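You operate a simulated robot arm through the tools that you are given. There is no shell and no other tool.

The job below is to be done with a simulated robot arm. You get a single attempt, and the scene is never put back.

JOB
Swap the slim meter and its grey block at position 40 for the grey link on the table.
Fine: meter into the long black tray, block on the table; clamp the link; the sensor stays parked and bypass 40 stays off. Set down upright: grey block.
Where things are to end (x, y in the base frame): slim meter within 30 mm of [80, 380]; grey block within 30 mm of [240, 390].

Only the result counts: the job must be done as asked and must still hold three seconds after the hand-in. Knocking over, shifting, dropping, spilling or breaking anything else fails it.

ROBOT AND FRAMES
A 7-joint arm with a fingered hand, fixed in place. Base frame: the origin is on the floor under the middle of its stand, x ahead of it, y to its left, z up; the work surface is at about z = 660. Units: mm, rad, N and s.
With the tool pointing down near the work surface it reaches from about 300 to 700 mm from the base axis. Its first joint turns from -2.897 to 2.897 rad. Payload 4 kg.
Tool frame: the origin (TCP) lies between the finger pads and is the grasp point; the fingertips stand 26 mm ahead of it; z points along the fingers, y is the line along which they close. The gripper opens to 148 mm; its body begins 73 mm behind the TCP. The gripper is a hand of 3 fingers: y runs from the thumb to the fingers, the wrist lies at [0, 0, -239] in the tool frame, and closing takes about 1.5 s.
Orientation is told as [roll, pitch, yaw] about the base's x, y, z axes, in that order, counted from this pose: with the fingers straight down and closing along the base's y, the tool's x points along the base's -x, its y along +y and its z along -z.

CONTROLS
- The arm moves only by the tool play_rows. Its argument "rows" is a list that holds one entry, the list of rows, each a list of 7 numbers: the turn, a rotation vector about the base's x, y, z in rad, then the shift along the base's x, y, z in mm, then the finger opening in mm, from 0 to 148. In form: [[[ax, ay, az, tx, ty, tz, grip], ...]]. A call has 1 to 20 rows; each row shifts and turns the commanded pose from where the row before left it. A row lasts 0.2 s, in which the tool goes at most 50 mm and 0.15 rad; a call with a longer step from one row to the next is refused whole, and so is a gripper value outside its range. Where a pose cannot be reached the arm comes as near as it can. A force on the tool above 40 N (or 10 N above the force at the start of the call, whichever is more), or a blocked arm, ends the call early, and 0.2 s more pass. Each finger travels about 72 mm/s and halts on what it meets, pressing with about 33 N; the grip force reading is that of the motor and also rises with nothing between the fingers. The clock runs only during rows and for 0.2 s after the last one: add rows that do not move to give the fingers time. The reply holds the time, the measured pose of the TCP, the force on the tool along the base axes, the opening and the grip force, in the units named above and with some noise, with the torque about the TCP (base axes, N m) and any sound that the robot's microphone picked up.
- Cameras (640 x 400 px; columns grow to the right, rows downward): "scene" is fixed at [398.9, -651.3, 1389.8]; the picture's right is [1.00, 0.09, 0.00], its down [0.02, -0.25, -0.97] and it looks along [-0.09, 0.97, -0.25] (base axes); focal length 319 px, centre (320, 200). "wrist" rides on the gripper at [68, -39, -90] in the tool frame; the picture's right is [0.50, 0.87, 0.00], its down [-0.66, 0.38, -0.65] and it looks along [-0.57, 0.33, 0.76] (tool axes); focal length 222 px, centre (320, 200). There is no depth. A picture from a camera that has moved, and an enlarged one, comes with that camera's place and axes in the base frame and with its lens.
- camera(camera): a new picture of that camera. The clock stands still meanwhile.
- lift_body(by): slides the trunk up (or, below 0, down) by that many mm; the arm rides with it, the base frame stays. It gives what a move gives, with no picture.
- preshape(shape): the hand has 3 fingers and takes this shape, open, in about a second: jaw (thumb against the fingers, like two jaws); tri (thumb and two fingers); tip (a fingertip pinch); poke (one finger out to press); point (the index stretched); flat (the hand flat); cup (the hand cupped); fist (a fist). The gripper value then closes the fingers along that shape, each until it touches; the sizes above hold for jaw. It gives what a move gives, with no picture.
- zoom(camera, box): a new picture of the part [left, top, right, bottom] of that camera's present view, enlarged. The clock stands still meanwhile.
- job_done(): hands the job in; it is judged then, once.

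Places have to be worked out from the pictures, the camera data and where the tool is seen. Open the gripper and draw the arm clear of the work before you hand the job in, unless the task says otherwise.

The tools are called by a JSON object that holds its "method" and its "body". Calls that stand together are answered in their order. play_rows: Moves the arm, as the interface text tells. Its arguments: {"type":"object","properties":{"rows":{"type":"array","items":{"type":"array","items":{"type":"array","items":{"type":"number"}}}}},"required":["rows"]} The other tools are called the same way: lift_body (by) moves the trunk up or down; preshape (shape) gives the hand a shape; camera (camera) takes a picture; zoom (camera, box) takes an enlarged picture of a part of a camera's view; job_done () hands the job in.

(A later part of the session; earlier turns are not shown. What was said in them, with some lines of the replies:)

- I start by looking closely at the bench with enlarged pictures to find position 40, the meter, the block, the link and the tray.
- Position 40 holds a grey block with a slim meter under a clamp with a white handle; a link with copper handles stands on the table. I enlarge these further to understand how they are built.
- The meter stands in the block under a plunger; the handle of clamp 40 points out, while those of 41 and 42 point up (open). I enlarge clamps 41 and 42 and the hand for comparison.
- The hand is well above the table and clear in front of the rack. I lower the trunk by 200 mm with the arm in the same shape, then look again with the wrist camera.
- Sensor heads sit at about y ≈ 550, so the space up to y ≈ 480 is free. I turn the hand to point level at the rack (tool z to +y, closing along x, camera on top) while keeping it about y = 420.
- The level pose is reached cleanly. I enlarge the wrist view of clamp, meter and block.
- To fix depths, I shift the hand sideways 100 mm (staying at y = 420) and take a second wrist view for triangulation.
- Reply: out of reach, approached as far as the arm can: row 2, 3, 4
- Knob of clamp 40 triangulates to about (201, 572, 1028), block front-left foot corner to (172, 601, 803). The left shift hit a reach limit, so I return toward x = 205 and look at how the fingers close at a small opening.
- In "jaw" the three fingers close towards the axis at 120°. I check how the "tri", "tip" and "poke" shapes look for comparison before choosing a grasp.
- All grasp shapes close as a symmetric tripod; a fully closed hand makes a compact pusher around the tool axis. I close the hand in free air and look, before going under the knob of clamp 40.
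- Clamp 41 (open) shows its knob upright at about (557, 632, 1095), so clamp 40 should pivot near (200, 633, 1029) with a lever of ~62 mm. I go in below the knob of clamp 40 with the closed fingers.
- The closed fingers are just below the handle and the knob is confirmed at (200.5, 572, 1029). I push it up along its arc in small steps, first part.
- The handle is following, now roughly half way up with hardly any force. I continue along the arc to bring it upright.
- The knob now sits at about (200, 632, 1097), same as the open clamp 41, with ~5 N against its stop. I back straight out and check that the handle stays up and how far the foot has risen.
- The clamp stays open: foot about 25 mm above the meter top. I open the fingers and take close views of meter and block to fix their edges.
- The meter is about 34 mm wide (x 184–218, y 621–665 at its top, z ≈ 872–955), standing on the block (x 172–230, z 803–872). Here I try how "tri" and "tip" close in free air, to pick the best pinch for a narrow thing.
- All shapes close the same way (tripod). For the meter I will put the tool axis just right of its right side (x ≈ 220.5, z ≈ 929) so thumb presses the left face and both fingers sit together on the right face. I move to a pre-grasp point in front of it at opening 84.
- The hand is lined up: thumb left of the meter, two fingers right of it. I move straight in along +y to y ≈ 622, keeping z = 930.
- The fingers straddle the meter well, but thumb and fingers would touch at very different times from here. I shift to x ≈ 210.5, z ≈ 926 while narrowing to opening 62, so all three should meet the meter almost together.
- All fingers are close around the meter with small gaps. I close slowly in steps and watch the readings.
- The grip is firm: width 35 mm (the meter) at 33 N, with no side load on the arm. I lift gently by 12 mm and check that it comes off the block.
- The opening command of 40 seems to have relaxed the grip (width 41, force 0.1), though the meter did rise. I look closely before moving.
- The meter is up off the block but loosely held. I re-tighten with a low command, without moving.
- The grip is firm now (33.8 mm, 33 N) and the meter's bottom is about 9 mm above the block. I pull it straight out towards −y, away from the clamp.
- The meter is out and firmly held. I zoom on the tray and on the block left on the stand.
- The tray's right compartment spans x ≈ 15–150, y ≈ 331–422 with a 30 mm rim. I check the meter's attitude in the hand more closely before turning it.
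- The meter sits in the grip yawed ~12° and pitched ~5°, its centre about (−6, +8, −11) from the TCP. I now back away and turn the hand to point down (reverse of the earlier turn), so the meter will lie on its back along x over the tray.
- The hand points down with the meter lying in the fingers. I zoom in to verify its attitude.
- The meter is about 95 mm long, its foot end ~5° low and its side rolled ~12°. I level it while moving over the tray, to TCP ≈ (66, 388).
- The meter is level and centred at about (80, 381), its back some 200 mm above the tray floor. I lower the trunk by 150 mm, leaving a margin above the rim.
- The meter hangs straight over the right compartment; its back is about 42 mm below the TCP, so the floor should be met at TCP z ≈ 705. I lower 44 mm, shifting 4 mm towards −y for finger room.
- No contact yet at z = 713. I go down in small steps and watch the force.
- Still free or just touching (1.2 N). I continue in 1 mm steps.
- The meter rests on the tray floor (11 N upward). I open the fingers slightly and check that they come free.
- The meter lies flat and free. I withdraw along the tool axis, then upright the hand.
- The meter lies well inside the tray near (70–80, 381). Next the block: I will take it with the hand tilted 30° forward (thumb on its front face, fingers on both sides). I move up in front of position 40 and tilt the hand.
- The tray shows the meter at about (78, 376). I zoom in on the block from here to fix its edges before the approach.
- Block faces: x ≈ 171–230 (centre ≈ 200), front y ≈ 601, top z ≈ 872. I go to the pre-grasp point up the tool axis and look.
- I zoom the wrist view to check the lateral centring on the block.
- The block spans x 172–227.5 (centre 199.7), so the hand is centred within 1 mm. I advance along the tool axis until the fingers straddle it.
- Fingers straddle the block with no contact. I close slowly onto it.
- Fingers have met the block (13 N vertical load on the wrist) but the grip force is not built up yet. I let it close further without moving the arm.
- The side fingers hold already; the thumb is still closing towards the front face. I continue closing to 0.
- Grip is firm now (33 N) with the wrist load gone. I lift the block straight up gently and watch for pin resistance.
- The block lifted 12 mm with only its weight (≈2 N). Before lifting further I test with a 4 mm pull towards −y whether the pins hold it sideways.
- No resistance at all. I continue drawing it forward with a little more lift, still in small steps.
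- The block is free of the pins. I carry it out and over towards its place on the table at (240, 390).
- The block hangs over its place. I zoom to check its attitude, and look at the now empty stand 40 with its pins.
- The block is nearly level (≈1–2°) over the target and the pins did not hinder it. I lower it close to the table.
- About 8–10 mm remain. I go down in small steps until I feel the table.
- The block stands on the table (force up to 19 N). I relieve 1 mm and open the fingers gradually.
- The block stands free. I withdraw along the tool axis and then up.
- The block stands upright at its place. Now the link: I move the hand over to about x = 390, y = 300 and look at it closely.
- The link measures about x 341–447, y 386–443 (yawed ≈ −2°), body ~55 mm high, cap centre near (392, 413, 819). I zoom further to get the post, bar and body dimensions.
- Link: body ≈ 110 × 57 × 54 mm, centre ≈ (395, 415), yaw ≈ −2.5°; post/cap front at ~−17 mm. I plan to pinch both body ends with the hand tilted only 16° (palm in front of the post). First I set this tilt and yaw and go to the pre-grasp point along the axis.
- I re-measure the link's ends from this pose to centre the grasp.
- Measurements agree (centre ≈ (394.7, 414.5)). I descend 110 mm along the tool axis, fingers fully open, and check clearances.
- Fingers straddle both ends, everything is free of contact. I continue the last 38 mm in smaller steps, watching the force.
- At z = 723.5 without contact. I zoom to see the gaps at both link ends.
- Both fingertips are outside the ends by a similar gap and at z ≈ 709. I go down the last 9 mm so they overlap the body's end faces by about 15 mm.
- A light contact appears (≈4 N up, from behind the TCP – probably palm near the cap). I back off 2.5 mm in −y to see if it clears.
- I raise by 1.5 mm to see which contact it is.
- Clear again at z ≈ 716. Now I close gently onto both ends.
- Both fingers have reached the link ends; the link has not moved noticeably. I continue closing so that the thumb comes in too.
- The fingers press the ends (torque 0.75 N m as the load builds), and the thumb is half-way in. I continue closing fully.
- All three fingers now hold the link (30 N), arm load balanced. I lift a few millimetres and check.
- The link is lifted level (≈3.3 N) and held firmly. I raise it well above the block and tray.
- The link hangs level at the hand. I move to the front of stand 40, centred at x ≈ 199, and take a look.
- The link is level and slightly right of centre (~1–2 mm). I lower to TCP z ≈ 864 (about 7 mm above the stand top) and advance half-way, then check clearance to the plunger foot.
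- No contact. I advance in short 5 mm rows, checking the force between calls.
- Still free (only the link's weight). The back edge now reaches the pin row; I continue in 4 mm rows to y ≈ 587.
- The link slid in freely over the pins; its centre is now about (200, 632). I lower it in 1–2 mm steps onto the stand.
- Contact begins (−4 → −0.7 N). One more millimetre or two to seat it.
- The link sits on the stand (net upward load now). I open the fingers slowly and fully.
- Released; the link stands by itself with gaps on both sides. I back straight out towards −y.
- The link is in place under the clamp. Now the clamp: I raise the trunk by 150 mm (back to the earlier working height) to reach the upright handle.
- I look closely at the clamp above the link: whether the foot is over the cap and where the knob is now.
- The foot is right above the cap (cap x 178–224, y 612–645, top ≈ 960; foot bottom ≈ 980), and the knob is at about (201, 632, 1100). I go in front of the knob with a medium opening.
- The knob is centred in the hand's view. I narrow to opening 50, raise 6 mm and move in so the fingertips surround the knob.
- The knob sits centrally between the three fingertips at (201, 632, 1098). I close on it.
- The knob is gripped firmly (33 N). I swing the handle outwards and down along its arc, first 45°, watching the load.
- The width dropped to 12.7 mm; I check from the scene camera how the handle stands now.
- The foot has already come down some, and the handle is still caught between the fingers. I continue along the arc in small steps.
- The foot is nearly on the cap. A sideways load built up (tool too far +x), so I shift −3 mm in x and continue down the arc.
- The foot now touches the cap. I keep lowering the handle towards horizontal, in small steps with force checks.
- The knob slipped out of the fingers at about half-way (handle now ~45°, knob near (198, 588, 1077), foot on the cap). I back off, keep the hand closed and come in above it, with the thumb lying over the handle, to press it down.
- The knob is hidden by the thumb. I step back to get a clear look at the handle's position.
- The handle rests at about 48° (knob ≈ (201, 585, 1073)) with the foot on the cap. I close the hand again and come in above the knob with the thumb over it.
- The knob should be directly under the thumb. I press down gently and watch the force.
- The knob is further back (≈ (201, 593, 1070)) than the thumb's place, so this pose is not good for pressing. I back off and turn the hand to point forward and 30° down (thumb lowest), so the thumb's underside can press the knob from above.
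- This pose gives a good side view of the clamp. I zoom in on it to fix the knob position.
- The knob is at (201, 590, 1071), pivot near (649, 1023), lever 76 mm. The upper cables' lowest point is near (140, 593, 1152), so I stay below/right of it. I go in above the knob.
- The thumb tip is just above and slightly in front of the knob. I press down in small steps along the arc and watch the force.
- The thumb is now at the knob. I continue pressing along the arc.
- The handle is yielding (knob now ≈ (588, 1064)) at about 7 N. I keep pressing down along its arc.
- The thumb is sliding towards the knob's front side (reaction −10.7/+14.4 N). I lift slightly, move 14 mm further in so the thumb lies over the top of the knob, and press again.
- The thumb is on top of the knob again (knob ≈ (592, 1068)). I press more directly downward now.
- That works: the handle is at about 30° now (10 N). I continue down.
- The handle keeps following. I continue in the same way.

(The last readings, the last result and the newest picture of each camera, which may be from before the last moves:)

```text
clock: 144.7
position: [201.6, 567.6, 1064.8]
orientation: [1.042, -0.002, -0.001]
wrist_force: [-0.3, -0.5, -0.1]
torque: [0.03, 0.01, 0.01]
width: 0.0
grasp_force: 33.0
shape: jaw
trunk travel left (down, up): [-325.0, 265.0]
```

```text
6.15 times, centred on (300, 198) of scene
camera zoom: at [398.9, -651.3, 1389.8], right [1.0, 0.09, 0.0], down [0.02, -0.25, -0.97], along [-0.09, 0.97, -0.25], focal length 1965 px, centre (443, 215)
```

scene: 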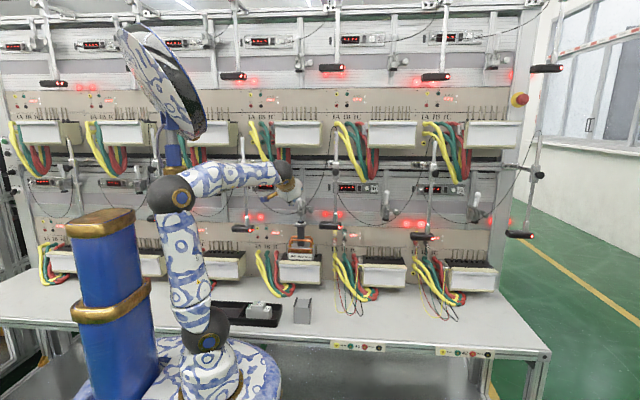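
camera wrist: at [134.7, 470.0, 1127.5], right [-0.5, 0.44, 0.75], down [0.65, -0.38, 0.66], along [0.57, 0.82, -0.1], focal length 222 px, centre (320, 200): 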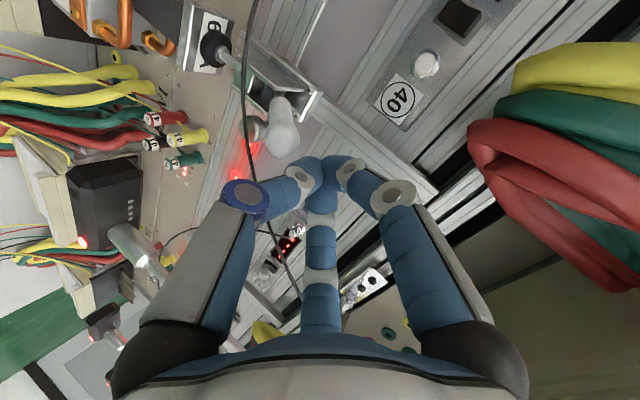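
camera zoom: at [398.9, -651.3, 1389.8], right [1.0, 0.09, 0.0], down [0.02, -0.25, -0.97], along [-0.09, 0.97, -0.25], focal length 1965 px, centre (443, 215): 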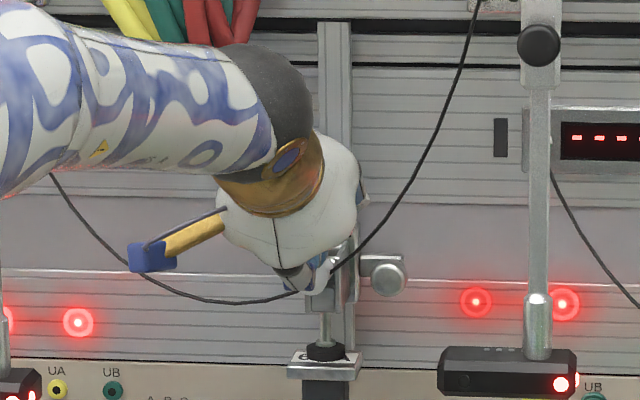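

The force vanished and the knob is now at about (570, 1031), the same place as in the originally clamped state – the toggle has gone over. I lift off and back away to verify.

{"method": "play_rows", "body": {"rows": [[[0, 0, 0, 0, 0, 6, 0], [0, 0, 0, 0, -3, 8, 0], [0, 0, 0, 0, -20, 4, 0], [0, 0, 0, 0, -30, 0, 0], [0, 0, 0, 0, -30, 0, 0], [0, 0, 0, 0, -25, 0, 0], [0, 0, 0, 0, 0, 0, 0]]]}}

{"method": "camera", "body": {"camera": "wrist"}}

{"method": "zoom", "body": {"camera": "wrist", "box": [230, 30, 380, 160]}}

{"method": "zoom", "body": {"camera": "scene", "box": [260, 175, 345, 275]}}

```text
clock: 146.3
position: [201.3, 458.4, 1083.7]
orientation: [1.044, -0.001, 0.0]
wrist_force: [0.6, 0.7, 0.0]
torque: [0.03, -0.01, 0.03]
width: 0.0
grasp_force: 32.8
shape: jaw
trunk travel left (down, up): [-325.0, 265.0]
```

```text
taken
camera wrist: at [134.1, 359.5, 1094.3], right [-0.5, 0.44, 0.75], down [0.65, -0.38, 0.66], along [0.57, 0.82, -0.1], focal length 222 px, centre (320, 200)
```

wrist: 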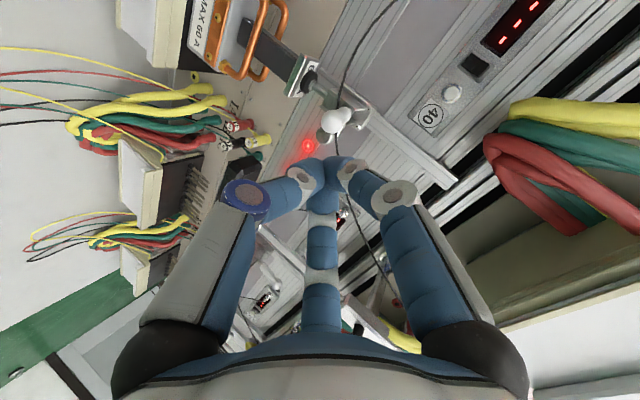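

```text
3.08 times, centred on (305, 95) of wrist
camera zoom: at [134.1, 359.5, 1094.3], right [-0.5, 0.44, 0.75], down [0.65, -0.38, 0.66], along [0.57, 0.82, -0.1], focal length 684 px, centre (366, 523)
```

zoom: 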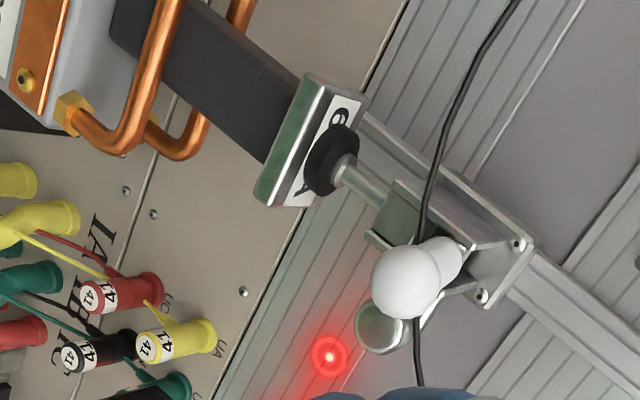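

```text
4.00 times, centred on (302, 225) of scene
camera zoom: at [398.9, -651.3, 1389.8], right [1.0, 0.09, 0.0], down [0.02, -0.25, -0.97], along [-0.09, 0.97, -0.25], focal length 1277 px, centre (390, 100)
```

zoom: 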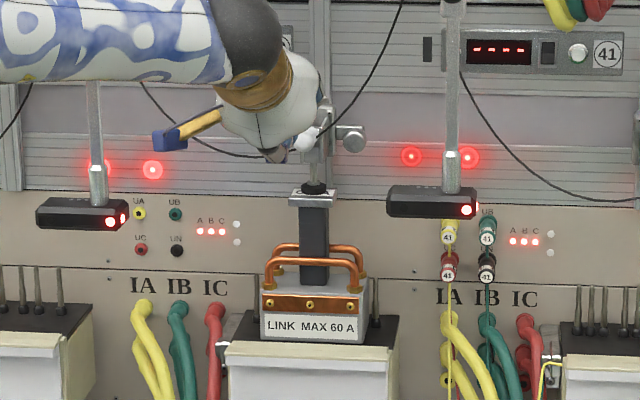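

The clamp is closed: handle out, foot on the link's cap, as it was with the meter. I retract the hand, turn it back to pointing down, and open the fingers.

{"method": "play_rows", "body": {"rows": [[[0, 0, 0, 0, -15, 3, 0], [-0.1305, 0, 0, 1, -13, 5, 20], [-0.1305, 0, 0, 1, -13, 5, 60], [-0.1305, 0, 0, 1, -13, 5, 100], [-0.1305, 0, 0, 1, -13, 5, 148], [-0.1305, 0, 0, 1, -13, 5, 148], [-0.1305, 0, 0, 1, -13, 5, 148], [-0.1305, 0, 0, 1, -13, 5, 148], [-0.1305, 0, 0, 1, -13, 5, 148], [0, 0, 0, 0, 0, 0, 148]]]}}

{"method": "lift_body", "body": {"by": 150}}

{"method": "camera", "body": {"camera": "scene"}}

{"method": "camera", "body": {"camera": "wrist"}}

```text
clock: 148.5
position: [208.0, 339.4, 1126.6]
orientation: [-0.003, -0.002, -0.001]
wrist_force: [0.2, 1.0, -1.0]
torque: [-0.01, -0.02, 0.0]
width: 148.1
grasp_force: 0.0
shape: jaw
trunk travel left (down, up): [-325.0, 265.0]
```

```text
clock: 150.2
position: [208.8, 340.5, 1277.1]
orientation: [0.0, -0.002, 0.0]
wrist_force: [-0.1, -0.4, -0.1]
torque: [0.0, -0.04, -0.02]
width: 147.9
grasp_force: 0.0
shape: jaw
trunk travel left (down, up): [-475.0, 115.0]
```

```text
taken
```

scene: 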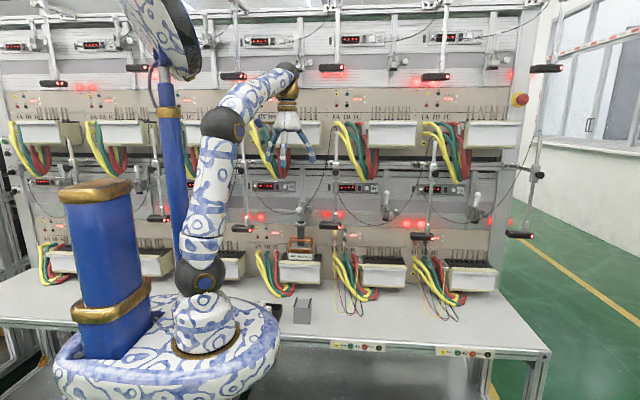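

```text
taken
camera wrist: at [141.3, 300.1, 1365.9], right [-0.5, 0.87, 0.0], down [0.65, 0.38, 0.65], along [0.57, 0.33, -0.76], focal length 222 px, centre (320, 200)
```

wrist: 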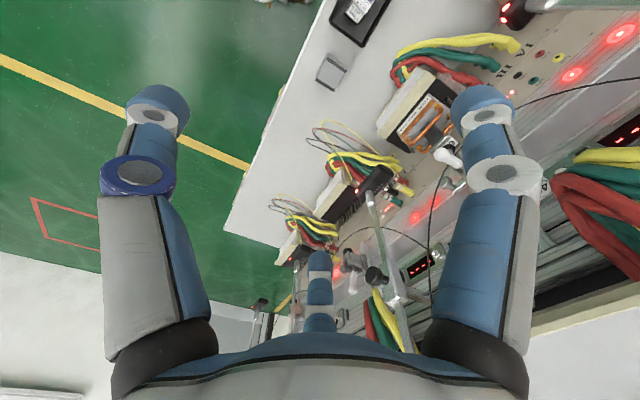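

The arm is clear. I inspect the final state: link and clamp, panel 40 with the bypass switch and sensor, block and meter.

{"method": "zoom", "body": {"camera": "scene", "box": [225, 170, 345, 265]}}

{"method": "zoom", "body": {"camera": "scene", "box": [270, 215, 330, 265]}}

{"method": "zoom", "body": {"camera": "scene", "box": [240, 280, 330, 335]}}

{"method": "zoom", "body": {"camera": "wrist", "box": [300, 0, 400, 100]}}

{"method": "zoom", "body": {"camera": "wrist", "box": [370, 60, 490, 180]}}

```text
4.21 times, centred on (285, 218) of scene
camera zoom: at [398.9, -651.3, 1389.8], right [1.0, 0.09, 0.0], down [0.02, -0.25, -0.97], along [-0.09, 0.97, -0.25], focal length 1344 px, centre (467, 126)
```

zoom: 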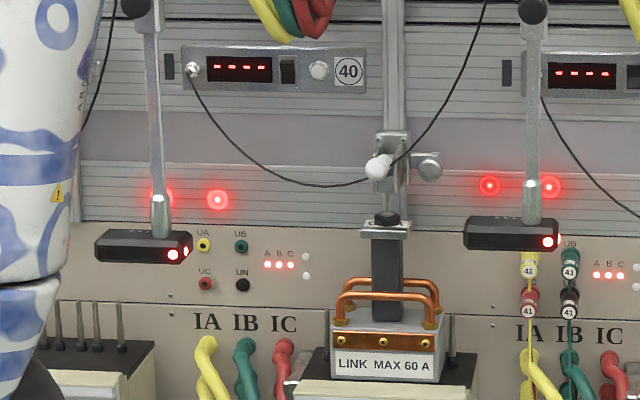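

```text
8.00 times, centred on (300, 240) of scene
camera zoom: at [398.9, -651.3, 1389.8], right [1.0, 0.09, 0.0], down [0.02, -0.25, -0.97], along [-0.09, 0.97, -0.25], focal length 2554 px, centre (480, -120)
```

zoom: 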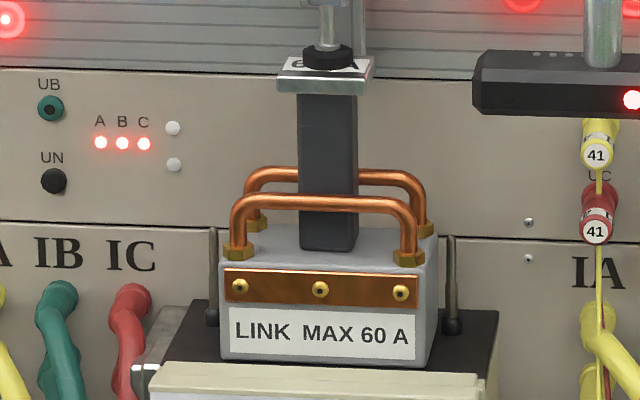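

```text
7.11 times, centred on (285, 308) of scene
camera zoom: at [398.9, -651.3, 1389.8], right [1.0, 0.09, 0.0], down [0.02, -0.25, -0.97], along [-0.09, 0.97, -0.25], focal length 2270 px, centre (569, -564)
```

zoom: 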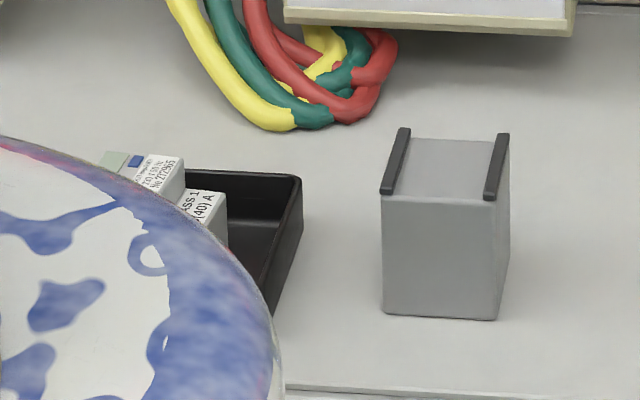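

```text
4.00 times, centred on (350, 50) of wrist
camera zoom: at [141.3, 300.1, 1365.9], right [-0.5, 0.87, 0.0], down [0.65, 0.38, 0.65], along [0.57, 0.33, -0.76], focal length 888 px, centre (200, 800)
```

zoom: 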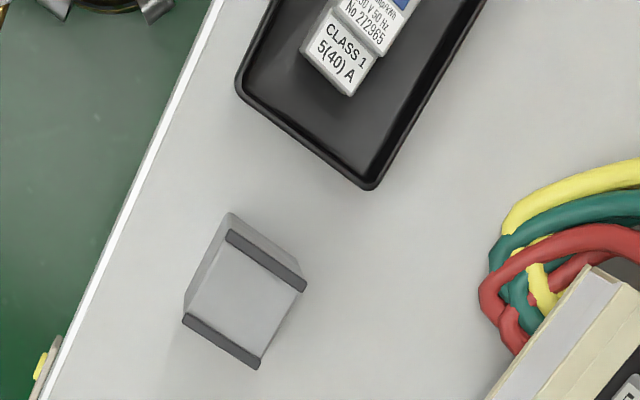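

```text
3.33 times, centred on (430, 120) of wrist
camera zoom: at [141.3, 300.1, 1365.9], right [-0.5, 0.87, 0.0], down [0.65, 0.38, 0.65], along [0.57, 0.33, -0.76], focal length 740 px, centre (-47, 467)
```

zoom: 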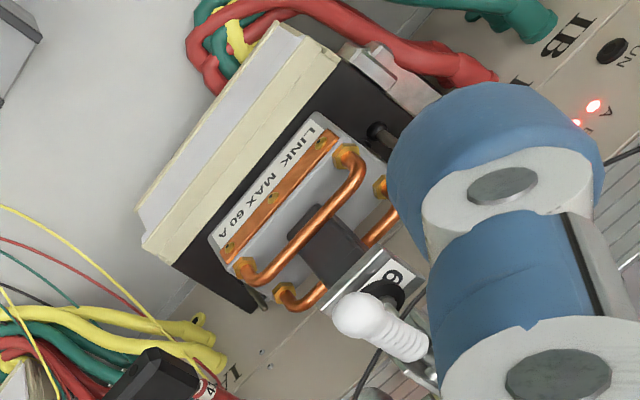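

Everything checks out:
- **Link:** it stands on stand 40 with the foot on its cap, and the handle is back in the closed position.
- **Block:** upright at about (239, 388).
- **Meter:** lying in the tray at about (75, 374).
- **Sensor heads and bypass switch 40:** as at the start.
- **Hand:** open and clear.

I hand the job in.

{"method": "job_done", "body": {}}

```text
The job is handed in.
```

I swapped the slim meter and grey block at position 40 for the grey link, clamped the link, and handed the job in. I have no verdict back yet. Positions below are estimates from the camera pictures.

- **Slim meter:** it lies on its back in the right compartment of the long black tray, at about (75, 374). That is roughly 8 mm from the target (80, 380).
- **Grey block:** it stands upright on the table at about (239, 388), within a few millimetres of the target (240, 390).
- **Link:** it sits flat on stand 40, turned about 3° from straight. The clamp foot presses on its cap, and the handle is back where it was when the meter was clamped.
- **Left as they were:** the sensor heads at 40 and 41 and the bypass 40 switch look the same as at the start.
- **Hand:** it is open and drawn clear of the work.

While closing the clamp, the knob slipped out of the fingers about half-way down. I then pressed the handle down from above until it snapped over, and nothing else was touched or moved.
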